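You operate a simulated robot arm through the tools that you are given. There is no shell and no other tool. Be economical: measure what you need, move in short steps, check, and stop when the job is done.

The job below is to be done with a simulated robot arm. You get a single attempt, and the scene is never put back.

JOB
Take the tape roll from the sample bench top and put it on the white end disc there.

It is judged by the outcome, as a careful person would: the job done as asked, and still so three seconds after it is handed in. It fails if anything else is knocked over, pushed out of place, dropped, spilled or broken.

ROBOT AND FRAMES
A 6-joint arm with a two-finger parallel gripper, fixed in place. Base frame: the origin is at the foot of the arm, x ahead of it, y to its left, z up; the work surface is at about z = 0. Readings come in cm, rad, newtons and seconds.
With the tool pointing down near the work surface it reaches from about 16 to 42 cm from the base axis. Its first joint turns from -1.152 to 1.152 rad. Payload 1.57 kg.
Tool frame: the origin (TCP) lies between the finger pads and is the grasp point; the fingertips stand 3 cm ahead of it; z points along the fingers, y is the line along which they close. The gripper opens to 8 cm. The fingers are 1.7 cm wide and 1.2 cm thick; the gripper's body (4 by 8.2 cm) begins 8 cm behind the TCP.
Orientation is that of the tool frame in the base frame, as a unit quaternion [w, x, y, z]. With the fingers straight down and closing along the base's y, the tool's x points along the base's -x, its y along +y and its z along -z.

CONTROLS
- The arm moves only by the tool apply_moves. Its argument "commands" is a list of rows, each an object (a shift or turn left out is 0, a gripper value left out holds the last) with "claw": the gripper command, from -1 (shut) to 1 (fully open), values between in proportion; "delta_pos": the shift along the tool's x, y, z in cm, a list of three; "twist": the turn about the tool's z in degrees. In form: [{"claw": claw, "delta_pos": [dx, dy, dz], "twist": twist}, ...]. A call has 1 to 10 rows; each row is the pose to reach, as a shift and turn from the pose commanded when the call began, along the tool's axes at that moment. A row lasts 0.2 s, in which the tool goes at most 5 cm and 0.15 rad; a call with a longer step from one row to the next is refused whole, and so is a gripper value outside its range. A pose out of reach is approached as far as the arm can. The call stops where the force on the tool passes 40 N (or 10 N more than at its start, if that is more) or the arm is blocked; 0.2 s more then pass. The fingers move at their own pace (about 15.3 cm/s each) and stop on an object; they squeeze with about 20 N. The grip force told is the motor's: it shows also when the fingers shut on nothing. Time passes only in rows, and 0.2 s behind the last, so rows that repeat a pose let the fingers close. The reply holds the time, the measured pose of the TCP, the force on the tool along the base axes, the opening and the grip force, in the units named above and with some noise.
- Cameras (640 x 400 px; columns grow to the right, rows downward): "scene" is fixed at [4.59, -32.86, 41.65]; the picture's right is [0.86, -0.50, 0.00], its down [-0.29, -0.49, -0.82] and it looks along [0.41, 0.71, -0.57] (base axes); focal length 250 px, centre (320, 200). "wrist" rides on the gripper at [7.2, -0.7, -12.2] in the tool frame; the picture's right is [0.09, 1.00, 0.00], its down [-0.84, 0.08, -0.54] and it looks along [-0.54, 0.05, 0.84] (tool axes); focal length 238 px, centre (320, 200). There is no depth. A picture from a camera that has moved, and an enlarged one, comes with that camera's place and axes in the base frame and with its lens. The place of the scene camera against the robot may be out by one fixed shift of up to 1.2 cm in any direction.
- snapshot(camera): a new picture of that camera. The clock stands still meanwhile.
- zoom(camera, box): a new picture of the part [left, top, right, bottom] of that camera's present view, enlarged. The clock stands still meanwhile.
- close_job(): hands the job in; it is judged then, once.

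Work in short steps. Places have to be worked out from the pictures, the camera data and where the tool is seen: move nearer, look again, correct. Check each grasp and each placing, and mend what went wrong. You have 90 turns and 38 pictures in all, those below and enlarged ones among them. Open the gripper and draw the arm clear of the work before you hand the job in, unless the task says otherwise; then end with one line.

The tools are called after "Request:" as a command line: name --argument value ..., lists and objects as JSON in quotes. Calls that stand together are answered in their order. apply_moves: Moves the arm, as the interface text tells. Its arguments: {"type":"object","properties":{"commands":{"type":"array","items":{"type":"object","properties":{"claw":{"type":"number"},"delta_pos":{"type":"array","items":{"type":"number"}},"twist":{"type":"number"}}}}},"required":["commands"]} The other tools are called the same way: snapshot (camera) takes a picture; zoom (camera, box) takes an enlarged picture of a part of a camera's view; close_job () hands the job in.

At the start:

```text
time: 0.0
eef_pos: [27.11, 6.6, 22.12]
orientation: [0.0, -0.001, 1.0, 0.0]
contact_force: [-0.5, 0.5, 0.6]
opening: 7.97
gripper_force: 0.0
```

scene: 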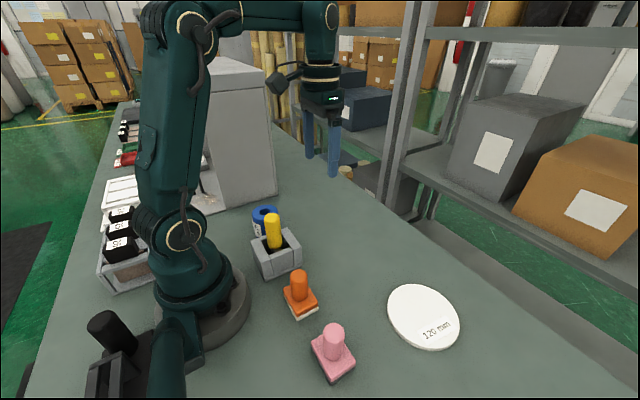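
wrist: 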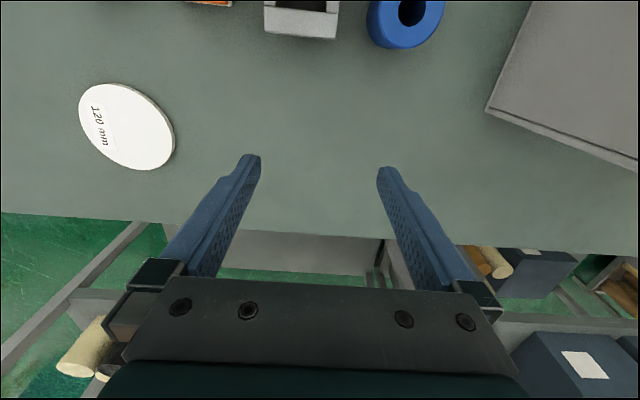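

The blue tape roll looks to be near (16.5, 15) and the disc near (31.7, -20.5). I'll enlarge both views to measure the roll and its surroundings.

Request:
zoom --camera "scene" --box '[220, 180, 340, 300]'

Request:
zoom --camera "wrist" --box '[240, 0, 480, 150]'

Request:
zoom --camera "scene" --box '[360, 260, 488, 360]'

```text
3.33 times, centred on (280, 240) of scene
camera zoom: at [4.59, -32.86, 41.65], right [0.86, -0.5, 0.0], down [-0.29, -0.49, -0.82], along [0.41, 0.71, -0.57], focal length 832 px, centre (453, 67)
```

zoom: 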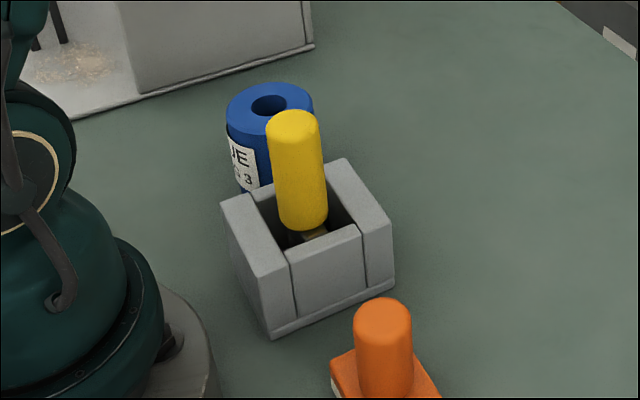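

```text
2.67 times, centred on (360, 75) of wrist
camera zoom: at [20.1, 6.0, 34.32], right [-0.09, 1.0, 0.0], down [0.84, 0.08, 0.54], along [0.54, 0.05, -0.84], focal length 636 px, centre (213, 533)
```

zoom: 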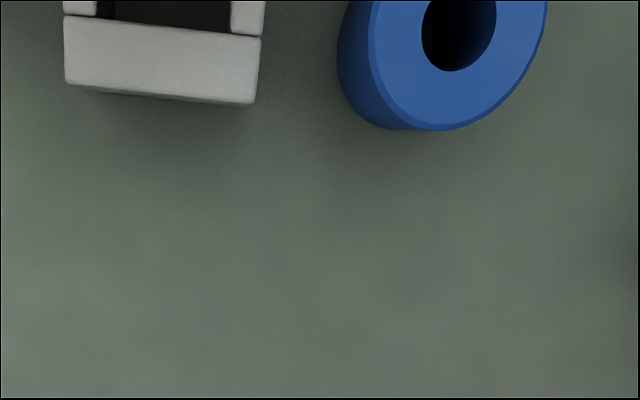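

```text
4.00 times, centred on (424, 310) of scene
camera zoom: at [4.59, -32.86, 41.65], right [0.86, -0.5, 0.0], down [-0.29, -0.49, -0.82], along [0.41, 0.71, -0.57], focal length 998 px, centre (-96, -240)
```

zoom: 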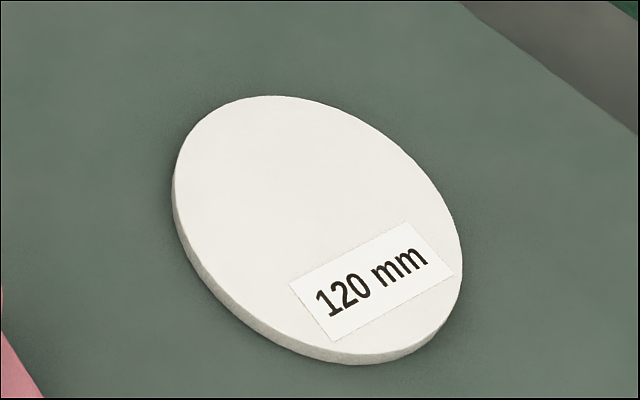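

The roll is about 6 cm across and stands close to the grey holder, so closing along base x is the safest grasp. I'll go above that area at height, turning the tool by -80° on the way.

Request:
apply_moves --commands '[{"claw": 1, "delta_pos": [1, 0.4, 0], "twist": -8}, {"delta_pos": [2, 0.8, 0], "twist": -16}, {"delta_pos": [3, 1.2, 0], "twist": -24}, {"delta_pos": [4, 1.6, 0], "twist": -32}, {"delta_pos": [5, 2, 0], "twist": -40}, {"delta_pos": [6, 2.2, 0], "twist": -48}, {"delta_pos": [7, 2.4, 0], "twist": -56}, {"delta_pos": [8, 2.4, 0], "twist": -64}, {"delta_pos": [9, 2.4, 0], "twist": -72}, {"delta_pos": [10, 2.4, 0], "twist": -80}]'

Request:
apply_moves --commands '[{"delta_pos": [0, 0, 0], "twist": -8}, {"delta_pos": [0, 0, 0], "twist": -10}]'

Request:
snapshot --camera "wrist"

```text
time: 2.2
eef_pos: [17.0, 9.0, 22.15]
orientation: [0.0, -0.644, 0.765, 0.0]
contact_force: [0.0, 0.3, -0.4]
opening: 8.0
gripper_force: 0.1
```

```text
time: 2.8
eef_pos: [17.16, 9.03, 22.17]
orientation: [0.0, 0.708, -0.707, 0.001]
contact_force: [-0.2, 0.2, 0.1]
opening: 8.01
gripper_force: 0.0
```

```text
32 pictures are left
camera wrist: at [17.95, 1.84, 34.33], right [-1.0, -0.09, 0.0], down [-0.08, 0.84, 0.54], along [-0.05, 0.54, -0.84], focal length 238 px, centre (320, 200)
```

wrist: 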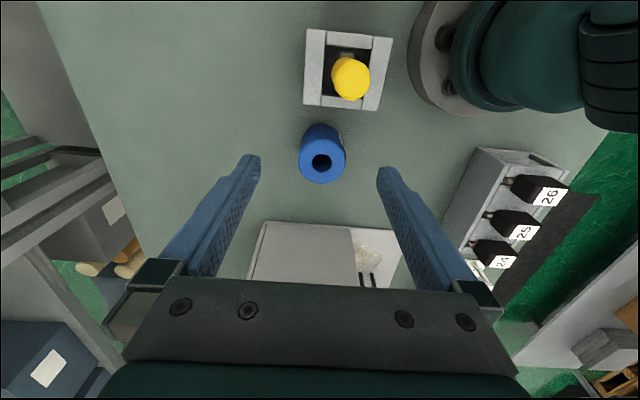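

The new view puts the roll's axis at about (16.6, 14.0), with a diameter near 6 cm and a height near 6.4 cm. I'll move over it, lower to z≈12 and look again.

Request:
apply_moves --commands '[{"claw": 1, "delta_pos": [-2.5, 0.3, 0]}, {"delta_pos": [-5, 0.55, 0]}, {"delta_pos": [-5, 0.55, 3]}, {"delta_pos": [-5, 0.55, 6]}, {"delta_pos": [-5, 0.55, 9]}, {"delta_pos": [-5, 0.55, 10]}]'

Request:
snapshot --camera "wrist"

Request:
zoom --camera "scene" --box '[200, 130, 360, 290]'

```text
time: 4.2
eef_pos: [16.69, 14.07, 12.18]
orientation: [0.0, 0.707, -0.707, 0.0]
contact_force: [-0.3, 0.0, -0.6]
opening: 7.98
gripper_force: 0.1
```

```text
31 pictures are left
camera wrist: at [17.35, 6.76, 24.37], right [-1.0, -0.09, 0.0], down [-0.08, 0.84, 0.54], along [-0.05, 0.54, -0.84], focal length 238 px, centre (320, 200)
```

wrist: 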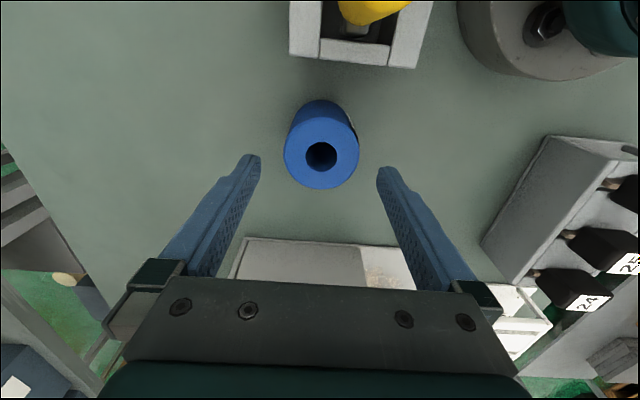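

```text
2.50 times, centred on (280, 210) of scene
camera zoom: at [4.59, -32.86, 41.65], right [0.86, -0.5, 0.0], down [-0.29, -0.49, -0.82], along [0.41, 0.71, -0.57], focal length 624 px, centre (420, 175)
```

zoom: 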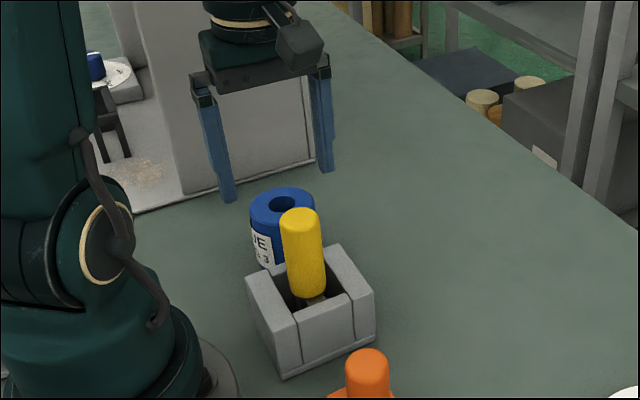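

The roll is centred between the fingers, at about (16.6, 13.9) with its top near z 6.3. I'll straddle it and descend to z≈4.

Request:
apply_moves --commands '[{"claw": 1, "delta_pos": [0.2, 0.08, 0]}, {"delta_pos": [0.2, 0.08, 2]}, {"delta_pos": [0.2, 0.08, 4]}, {"delta_pos": [0.2, 0.08, 5.5]}, {"delta_pos": [0.2, 0.08, 7]}, {"delta_pos": [0.2, 0.08, 8.2]}, {"delta_pos": [0.2, 0.08, 8.2]}]'

Request:
snapshot --camera "wrist"

```text
time: 5.8
eef_pos: [16.66, 13.87, 3.92]
orientation: [0.0, 0.707, -0.707, 0.001]
contact_force: [0.6, 0.3, 0.2]
opening: 8.01
gripper_force: 0.1
```

```text
29 pictures are left
camera wrist: at [17.3, 6.63, 16.15], right [-1.0, -0.09, 0.0], down [-0.08, 0.84, 0.54], along [-0.05, 0.54, -0.84], focal length 238 px, centre (320, 200)
```

wrist: 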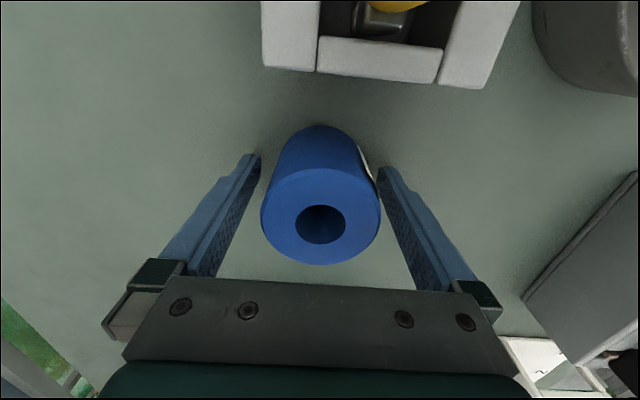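

The roll sits centred between the fingers with no contact, so I'll close and let the grip settle.

Request:
apply_moves --commands '[{"claw": -1}, {"claw": -1}, {"claw": -1}, {"claw": -1}]'

Request:
apply_moves --commands '[{"claw": -1, "delta_pos": [0, 0, -0.5]}, {"delta_pos": [0, 0, -1.5]}, {"delta_pos": [0, 0, -3]}, {"delta_pos": [0, 0, -5]}, {"delta_pos": [0, 0, -5]}]'

Request:
snapshot --camera "scene"

```text
time: 6.8
eef_pos: [16.56, 13.87, 3.94]
orientation: [0.0, -0.707, 0.707, 0.001]
contact_force: [0.1, -0.5, -0.7]
opening: 5.89
gripper_force: 20.2
```

```text
time: 8.0
eef_pos: [16.61, 13.86, 8.78]
orientation: [0.0, -0.707, 0.707, 0.0]
contact_force: [-0.4, -0.4, -1.9]
opening: 5.9
gripper_force: 19.9
```

```text
28 pictures are left
```

scene: 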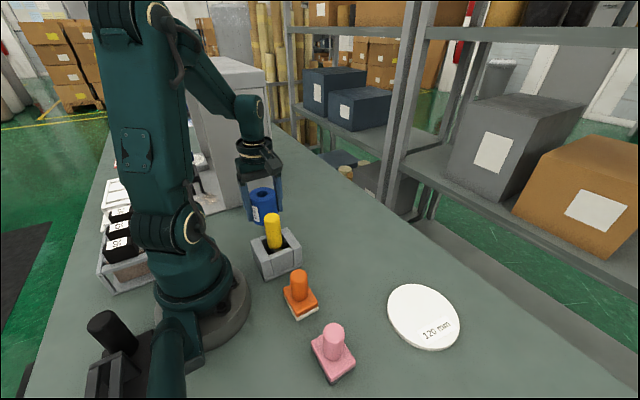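

The grip is firm (opening 5.9, and the roll lifted about 4.9 cm). I'll raise it to z≈20 and carry it towards the disc, turning the tool back as it goes.

Request:
apply_moves --commands '[{"claw": -1, "delta_pos": [0, 0, -3]}, {"delta_pos": [0, 0, -6]}, {"delta_pos": [0, 0, -9]}, {"delta_pos": [0, 0, -11]}, {"delta_pos": [2, -1, -11], "twist": 7}, {"delta_pos": [4.5, -2, -11], "twist": 14}, {"delta_pos": [7, -3, -11], "twist": 21}, {"delta_pos": [9.5, -4.1, -11], "twist": 28}, {"delta_pos": [12, -5.2, -11], "twist": 36}, {"delta_pos": [14, -6.2, -11], "twist": 44}]'

```text
time: 10.2
eef_pos: [22.72, -0.08, 19.99]
orientation: [0.0, -0.389, 0.921, -0.001]
contact_force: [-0.3, -0.7, -2.5]
opening: 5.91
gripper_force: 20.1
```

It is carried securely, now at (22.7, 0, 20). I'll go about 65% of the remaining way, finish the turn, and look at the disc with the wrist camera.

Request:
apply_moves --commands '[{"claw": -1, "delta_pos": [0.9, -2.2, 0], "twist": 7}, {"delta_pos": [1.8, -4.4, 0], "twist": 14}, {"delta_pos": [2.7, -6.7, 0], "twist": 21}, {"delta_pos": [3.6, -9, 0], "twist": 28}, {"delta_pos": [4.5, -11.2, 0], "twist": 35}, {"delta_pos": [5.2, -12.8, 0], "twist": 41}, {"delta_pos": [5.5, -13.4, 0], "twist": 46}, {"delta_pos": [5.5, -13.4, 0], "twist": 46}]'

Request:
snapshot --camera "wrist"

```text
time: 12.0
eef_pos: [28.61, -13.32, 19.93]
orientation: [0.0, 0.001, 1.0, -0.001]
contact_force: [0.9, 0.2, -2.0]
opening: 5.87
gripper_force: 20.1
```

```text
27 pictures are left
camera wrist: at [21.43, -14.01, 32.15], right [-0.09, 1.0, 0.0], down [0.84, 0.08, 0.54], along [0.54, 0.05, -0.84], focal length 238 px, centre (320, 200)
```

wrist: 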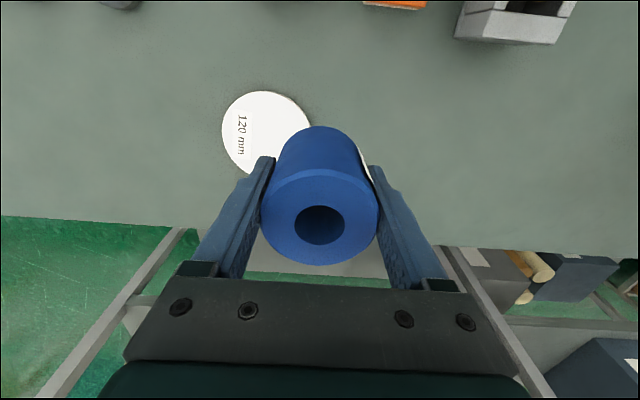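

The disc centre comes out near (31.6, -20.3), agreeing with the first estimate. I'll move over it, lower to z≈9 and check both views.

Request:
apply_moves --commands '[{"claw": -1, "delta_pos": [-1, -2.4, 0]}, {"delta_pos": [-2, -4.8, 0]}, {"delta_pos": [-2.95, -7, 0]}, {"delta_pos": [-2.95, -7, 2.5]}, {"delta_pos": [-2.95, -7, 5]}, {"delta_pos": [-2.95, -7, 7.5]}, {"delta_pos": [-2.95, -7, 10]}, {"delta_pos": [-2.95, -7, 11]}, {"delta_pos": [-2.95, -7, 11]}]'

Request:
snapshot --camera "wrist"

Request:
zoom --camera "scene" --box '[350, 220, 510, 380]'

```text
time: 14.0
eef_pos: [31.47, -20.32, 8.81]
orientation: [0.0, 0.0, 1.0, 0.0]
contact_force: [0.0, -0.2, -2.0]
opening: 5.91
gripper_force: 19.9
out of reach, approached as far as the arm can: row 3
```

```text
26 pictures are left
camera wrist: at [24.39, -21.01, 21.09], right [-0.09, 1.0, 0.0], down [0.84, 0.08, 0.54], along [0.54, 0.05, -0.84], focal length 238 px, centre (320, 200)
```

wrist: 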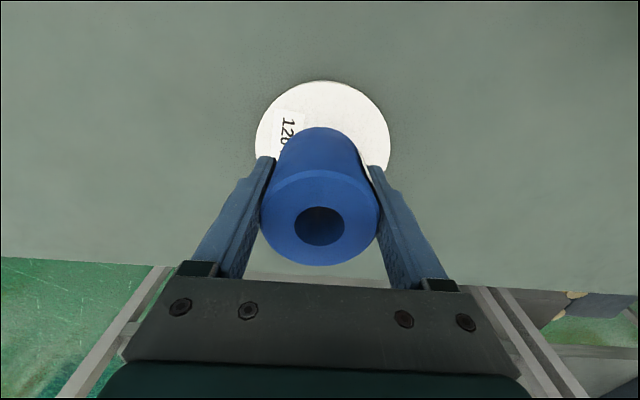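

```text
2.50 times, centred on (430, 300) of scene
camera zoom: at [4.59, -32.86, 41.65], right [0.86, -0.5, 0.0], down [-0.29, -0.49, -0.82], along [0.41, 0.71, -0.57], focal length 624 px, centre (45, -50)
```

zoom: 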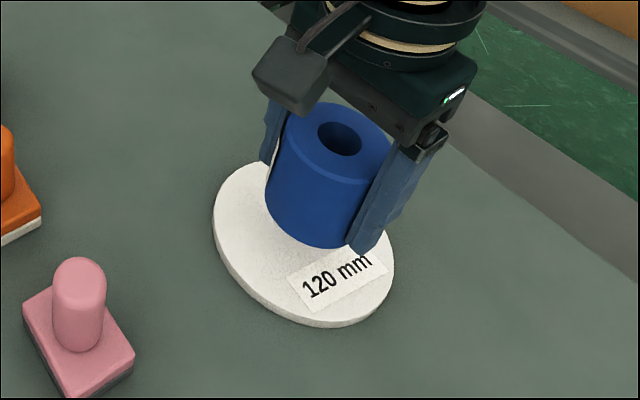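

Using the disc's edges rather than its apparent middle puts the true centre at about (32.4, -20.2), so I'll shift 0.9 cm in +x. Then I'll lower to just above the disc.

Request:
apply_moves --commands '[{"claw": -1, "delta_pos": [-0.9, 0.15, 0]}, {"delta_pos": [-0.9, 0.15, 1]}, {"delta_pos": [-0.9, 0.15, 2]}, {"delta_pos": [-0.9, 0.15, 3]}, {"delta_pos": [-0.9, 0.15, 3.4]}, {"delta_pos": [-0.9, 0.15, 3.4]}]'

Request:
zoom --camera "scene" --box '[370, 240, 490, 360]'

```text
time: 15.4
eef_pos: [32.36, -20.23, 5.41]
orientation: [0.001, 0.0, 1.0, 0.0]
contact_force: [0.9, 0.4, -2.7]
opening: 5.9
gripper_force: 19.9
```

```text
3.33 times, centred on (430, 300) of scene
camera zoom: at [4.59, -32.86, 41.65], right [0.86, -0.5, 0.0], down [-0.29, -0.49, -0.82], along [0.41, 0.71, -0.57], focal length 832 px, centre (-47, -133)
```

zoom: 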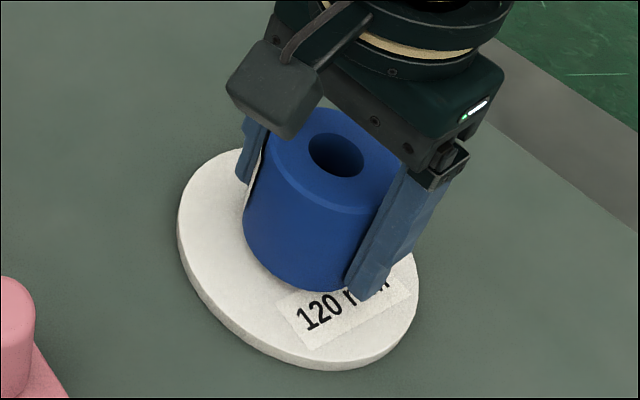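

The roll is well inside the disc's rim and still slightly above it. I'll lower in small steps and watch the vertical force.

Request:
apply_moves --commands '[{"claw": -1, "delta_pos": [0, 0, 0.15]}, {"delta_pos": [0, 0, 0.3]}, {"delta_pos": [0, 0, 0.4]}, {"delta_pos": [0, 0, 0.4]}]'

```text
time: 16.4
eef_pos: [32.53, -20.25, 5.18]
orientation: [0.0, 0.0, 1.0, -0.001]
contact_force: [-0.2, -0.1, -2.1]
opening: 5.9
gripper_force: 20.4
```

There's no contact yet at z≈5.1, so I'll continue down in small steps.

Request:
apply_moves --commands '[{"claw": -1, "delta_pos": [0, 0, 0.1]}, {"delta_pos": [0, 0, 0.2]}, {"delta_pos": [0, 0, 0.2]}]'

```text
time: 17.2
eef_pos: [32.48, -20.26, 4.94]
orientation: [0.0, 0.001, 1.0, 0.0]
contact_force: [-1.2, -1.2, 1.2]
opening: 5.88
gripper_force: 20.5
```

The vertical force has swung from -2 to +1 N, so contact may be starting. I'll go another 0.1 cm to confirm.

Request:
apply_moves --commands '[{"claw": -1, "delta_pos": [0, 0, 0.1]}, {"delta_pos": [0, 0, 0.1]}]'

Request:
zoom --camera "scene" --box '[370, 240, 490, 360]'

```text
time: 17.8
eef_pos: [32.41, -20.38, 4.89]
orientation: [0.0, 0.0, 1.0, 0.0]
contact_force: [-5.3, 4.4, 15.1]
opening: 5.87
gripper_force: 19.9
```

```text
3.33 times, centred on (430, 300) of scene
camera zoom: at [4.59, -32.85, 41.66], right [0.86, -0.5, 0.0], down [-0.29, -0.49, -0.82], along [0.41, 0.71, -0.57], focal length 832 px, centre (-47, -133)
```

zoom: 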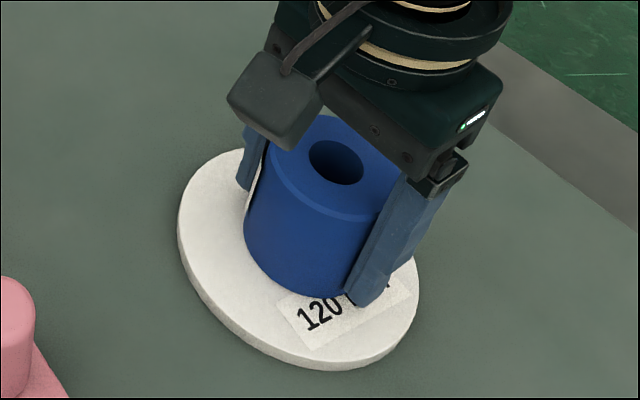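

A 15 N reading confirms the roll is seated on the disc. I'll ease up 0.1 cm, open the fingers, wait, then rise straight up.

Request:
apply_moves --commands '[{"claw": -1, "delta_pos": [0, 0, -0.1]}, {"claw": -1, "delta_pos": [0, 0, -0.1]}, {"claw": 0.6, "delta_pos": [0, 0, -0.1]}, {"claw": 1, "delta_pos": [0, 0, -0.1]}, {"claw": 1, "delta_pos": [0, 0, -0.1]}]'

Request:
snapshot --camera "wrist"

```text
time: 19.0
eef_pos: [32.44, -20.3, 4.98]
orientation: [0.0, 0.0, 1.0, 0.0]
contact_force: [-0.1, -0.3, 0.0]
opening: 8.0
gripper_force: 0.1
```

```text
22 pictures are left
camera wrist: at [25.32, -20.93, 17.16], right [-0.09, 1.0, 0.0], down [0.84, 0.08, 0.54], along [0.54, 0.05, -0.84], focal length 238 px, centre (320, 200)
```

wrist: 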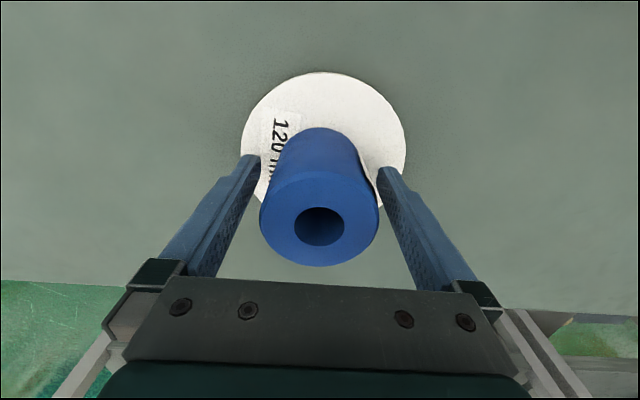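

The fingers are open on both sides, and the roll sits upright and centred on the disc. I'll rise straight up and then draw back.

Request:
apply_moves --commands '[{"claw": 1, "delta_pos": [0, 0, -1]}, {"delta_pos": [0, 0, -3]}, {"delta_pos": [0, 0, -5]}, {"delta_pos": [0, 0, -7]}, {"delta_pos": [0, 0, -9]}, {"delta_pos": [2, 3, -11]}, {"delta_pos": [4, 6, -12.5]}, {"delta_pos": [5, 9, -14]}, {"delta_pos": [5, 12, -15]}, {"delta_pos": [5, 15, -15]}]'

Request:
snapshot --camera "scene"

Request:
zoom --camera "scene" --box '[370, 240, 490, 360]'

```text
time: 21.2
eef_pos: [27.38, -5.28, 19.62]
orientation: [0.0, 0.0, 1.0, 0.001]
contact_force: [0.4, -0.4, -0.6]
opening: 8.04
gripper_force: 0.0
```

```text
21 pictures are left
```

scene: 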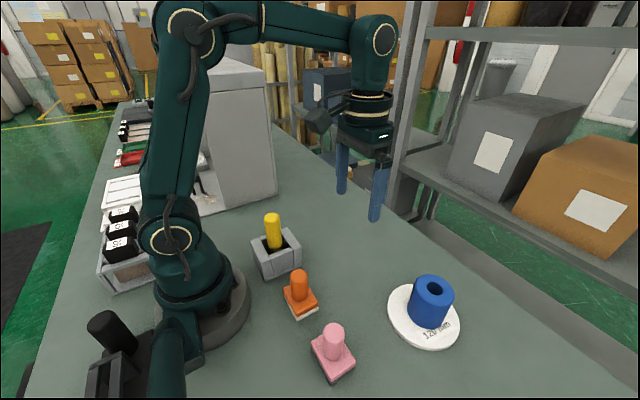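

```text
3.33 times, centred on (430, 300) of scene
camera zoom: at [4.59, -32.86, 41.65], right [0.86, -0.5, 0.0], down [-0.29, -0.49, -0.82], along [0.41, 0.71, -0.57], focal length 832 px, centre (-47, -133)
```

zoom: 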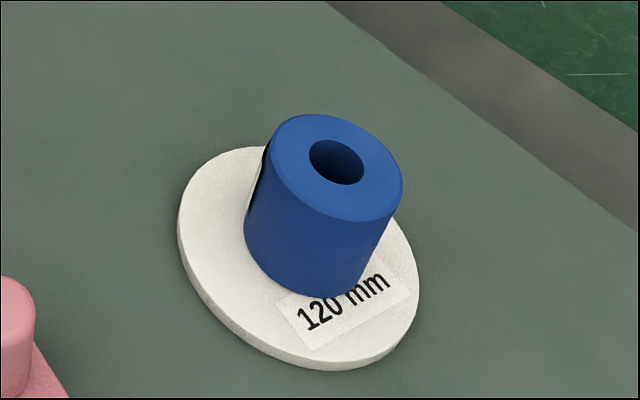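

The roll stands on the disc and nothing else has moved. Before handing in, I'll check the rest of the bench to be sure no other object fits "tape roll" better.

Request:
zoom --camera "scene" --box '[90, 80, 250, 240]'

Request:
snapshot --camera "wrist"

```text
2.50 times, centred on (170, 160) of scene
camera zoom: at [4.59, -32.86, 41.65], right [0.86, -0.5, 0.0], down [-0.29, -0.49, -0.82], along [0.41, 0.71, -0.57], focal length 624 px, centre (695, 300)
```

zoom: 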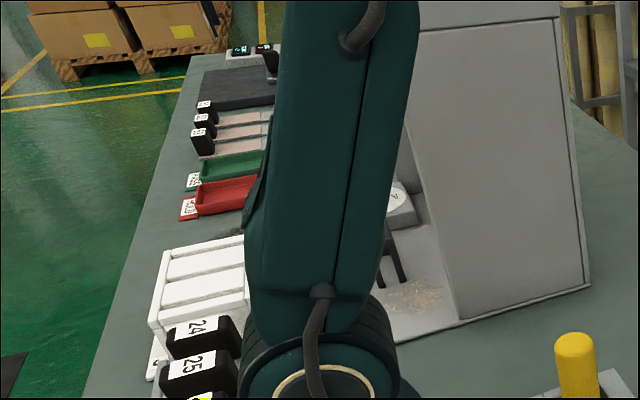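

```text
18 pictures are left
camera wrist: at [20.32, -5.93, 31.96], right [-0.09, 1.0, 0.0], down [0.84, 0.08, 0.54], along [0.54, 0.05, -0.84], focal length 238 px, centre (320, 200)
```

wrist: 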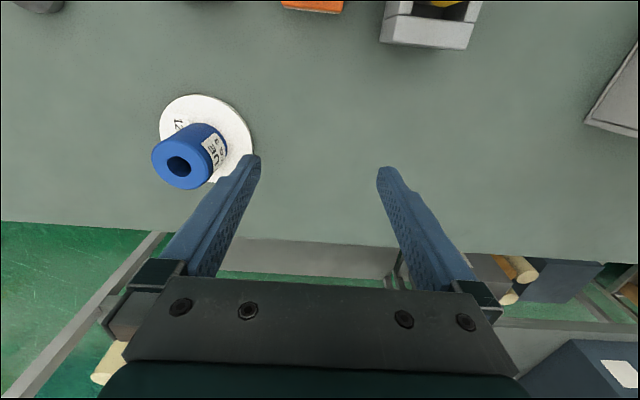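

The label faces the wrist camera now, so I'll read it. I also saw something blue inside the cabinet earlier, so I'll swing the arm to bring that spot back into view.

Request:
zoom --camera "wrist" --box '[140, 90, 260, 200]'

Request:
apply_moves --commands '[{"claw": 1, "delta_pos": [1, 3, 0]}, {"delta_pos": [2, 6, 0]}, {"delta_pos": [3, 9, 0]}, {"delta_pos": [4, 12, 0]}, {"delta_pos": [6, 15, 0]}, {"delta_pos": [7, 17, 0]}, {"delta_pos": [7, 17, 0]}]'

Request:
zoom --camera "scene" --box '[170, 120, 270, 220]'

```text
3.64 times, centred on (200, 145) of wrist
camera zoom: at [20.32, -5.93, 31.96], right [-0.09, 1.0, 0.0], down [0.84, 0.08, 0.54], along [0.54, 0.05, -0.84], focal length 867 px, centre (756, 400)
```

zoom: 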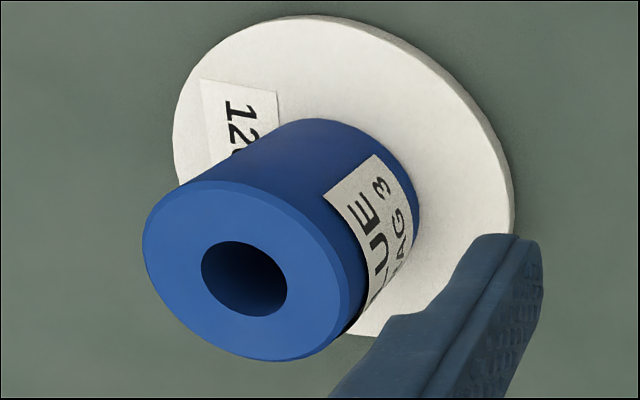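

```text
time: 22.8
eef_pos: [20.29, 11.55, 19.87]
orientation: [0.0, 0.0, 1.0, 0.0]
contact_force: [0.8, -0.4, -0.5]
opening: 8.0
gripper_force: 0.1
```

```text
4.00 times, centred on (220, 170) of scene
camera zoom: at [4.59, -32.86, 41.65], right [0.86, -0.5, 0.0], down [-0.29, -0.49, -0.82], along [0.41, 0.71, -0.57], focal length 998 px, centre (720, 320)
```

zoom: 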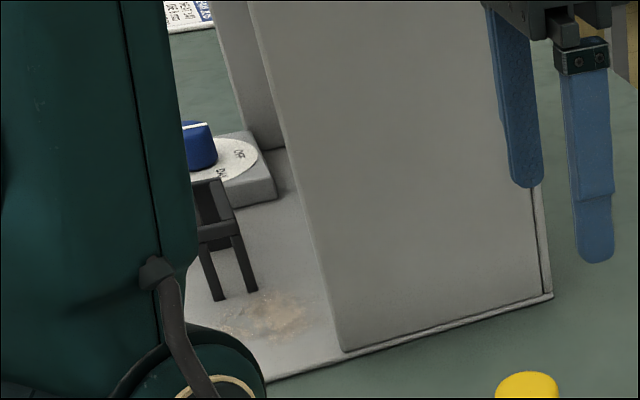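

The blue item in the cabinet is a dial knob with a pointer, so the labelled blue roll was the right object. It stands centred on the disc, and the arm is clear with the gripper open.

Request:
close_job

```text
The job is handed in.
```

The blue tape roll is standing upright and centred on the white 120 mm end disc, the arm is clear with the gripper open, and the pictures show nothing else disturbed.
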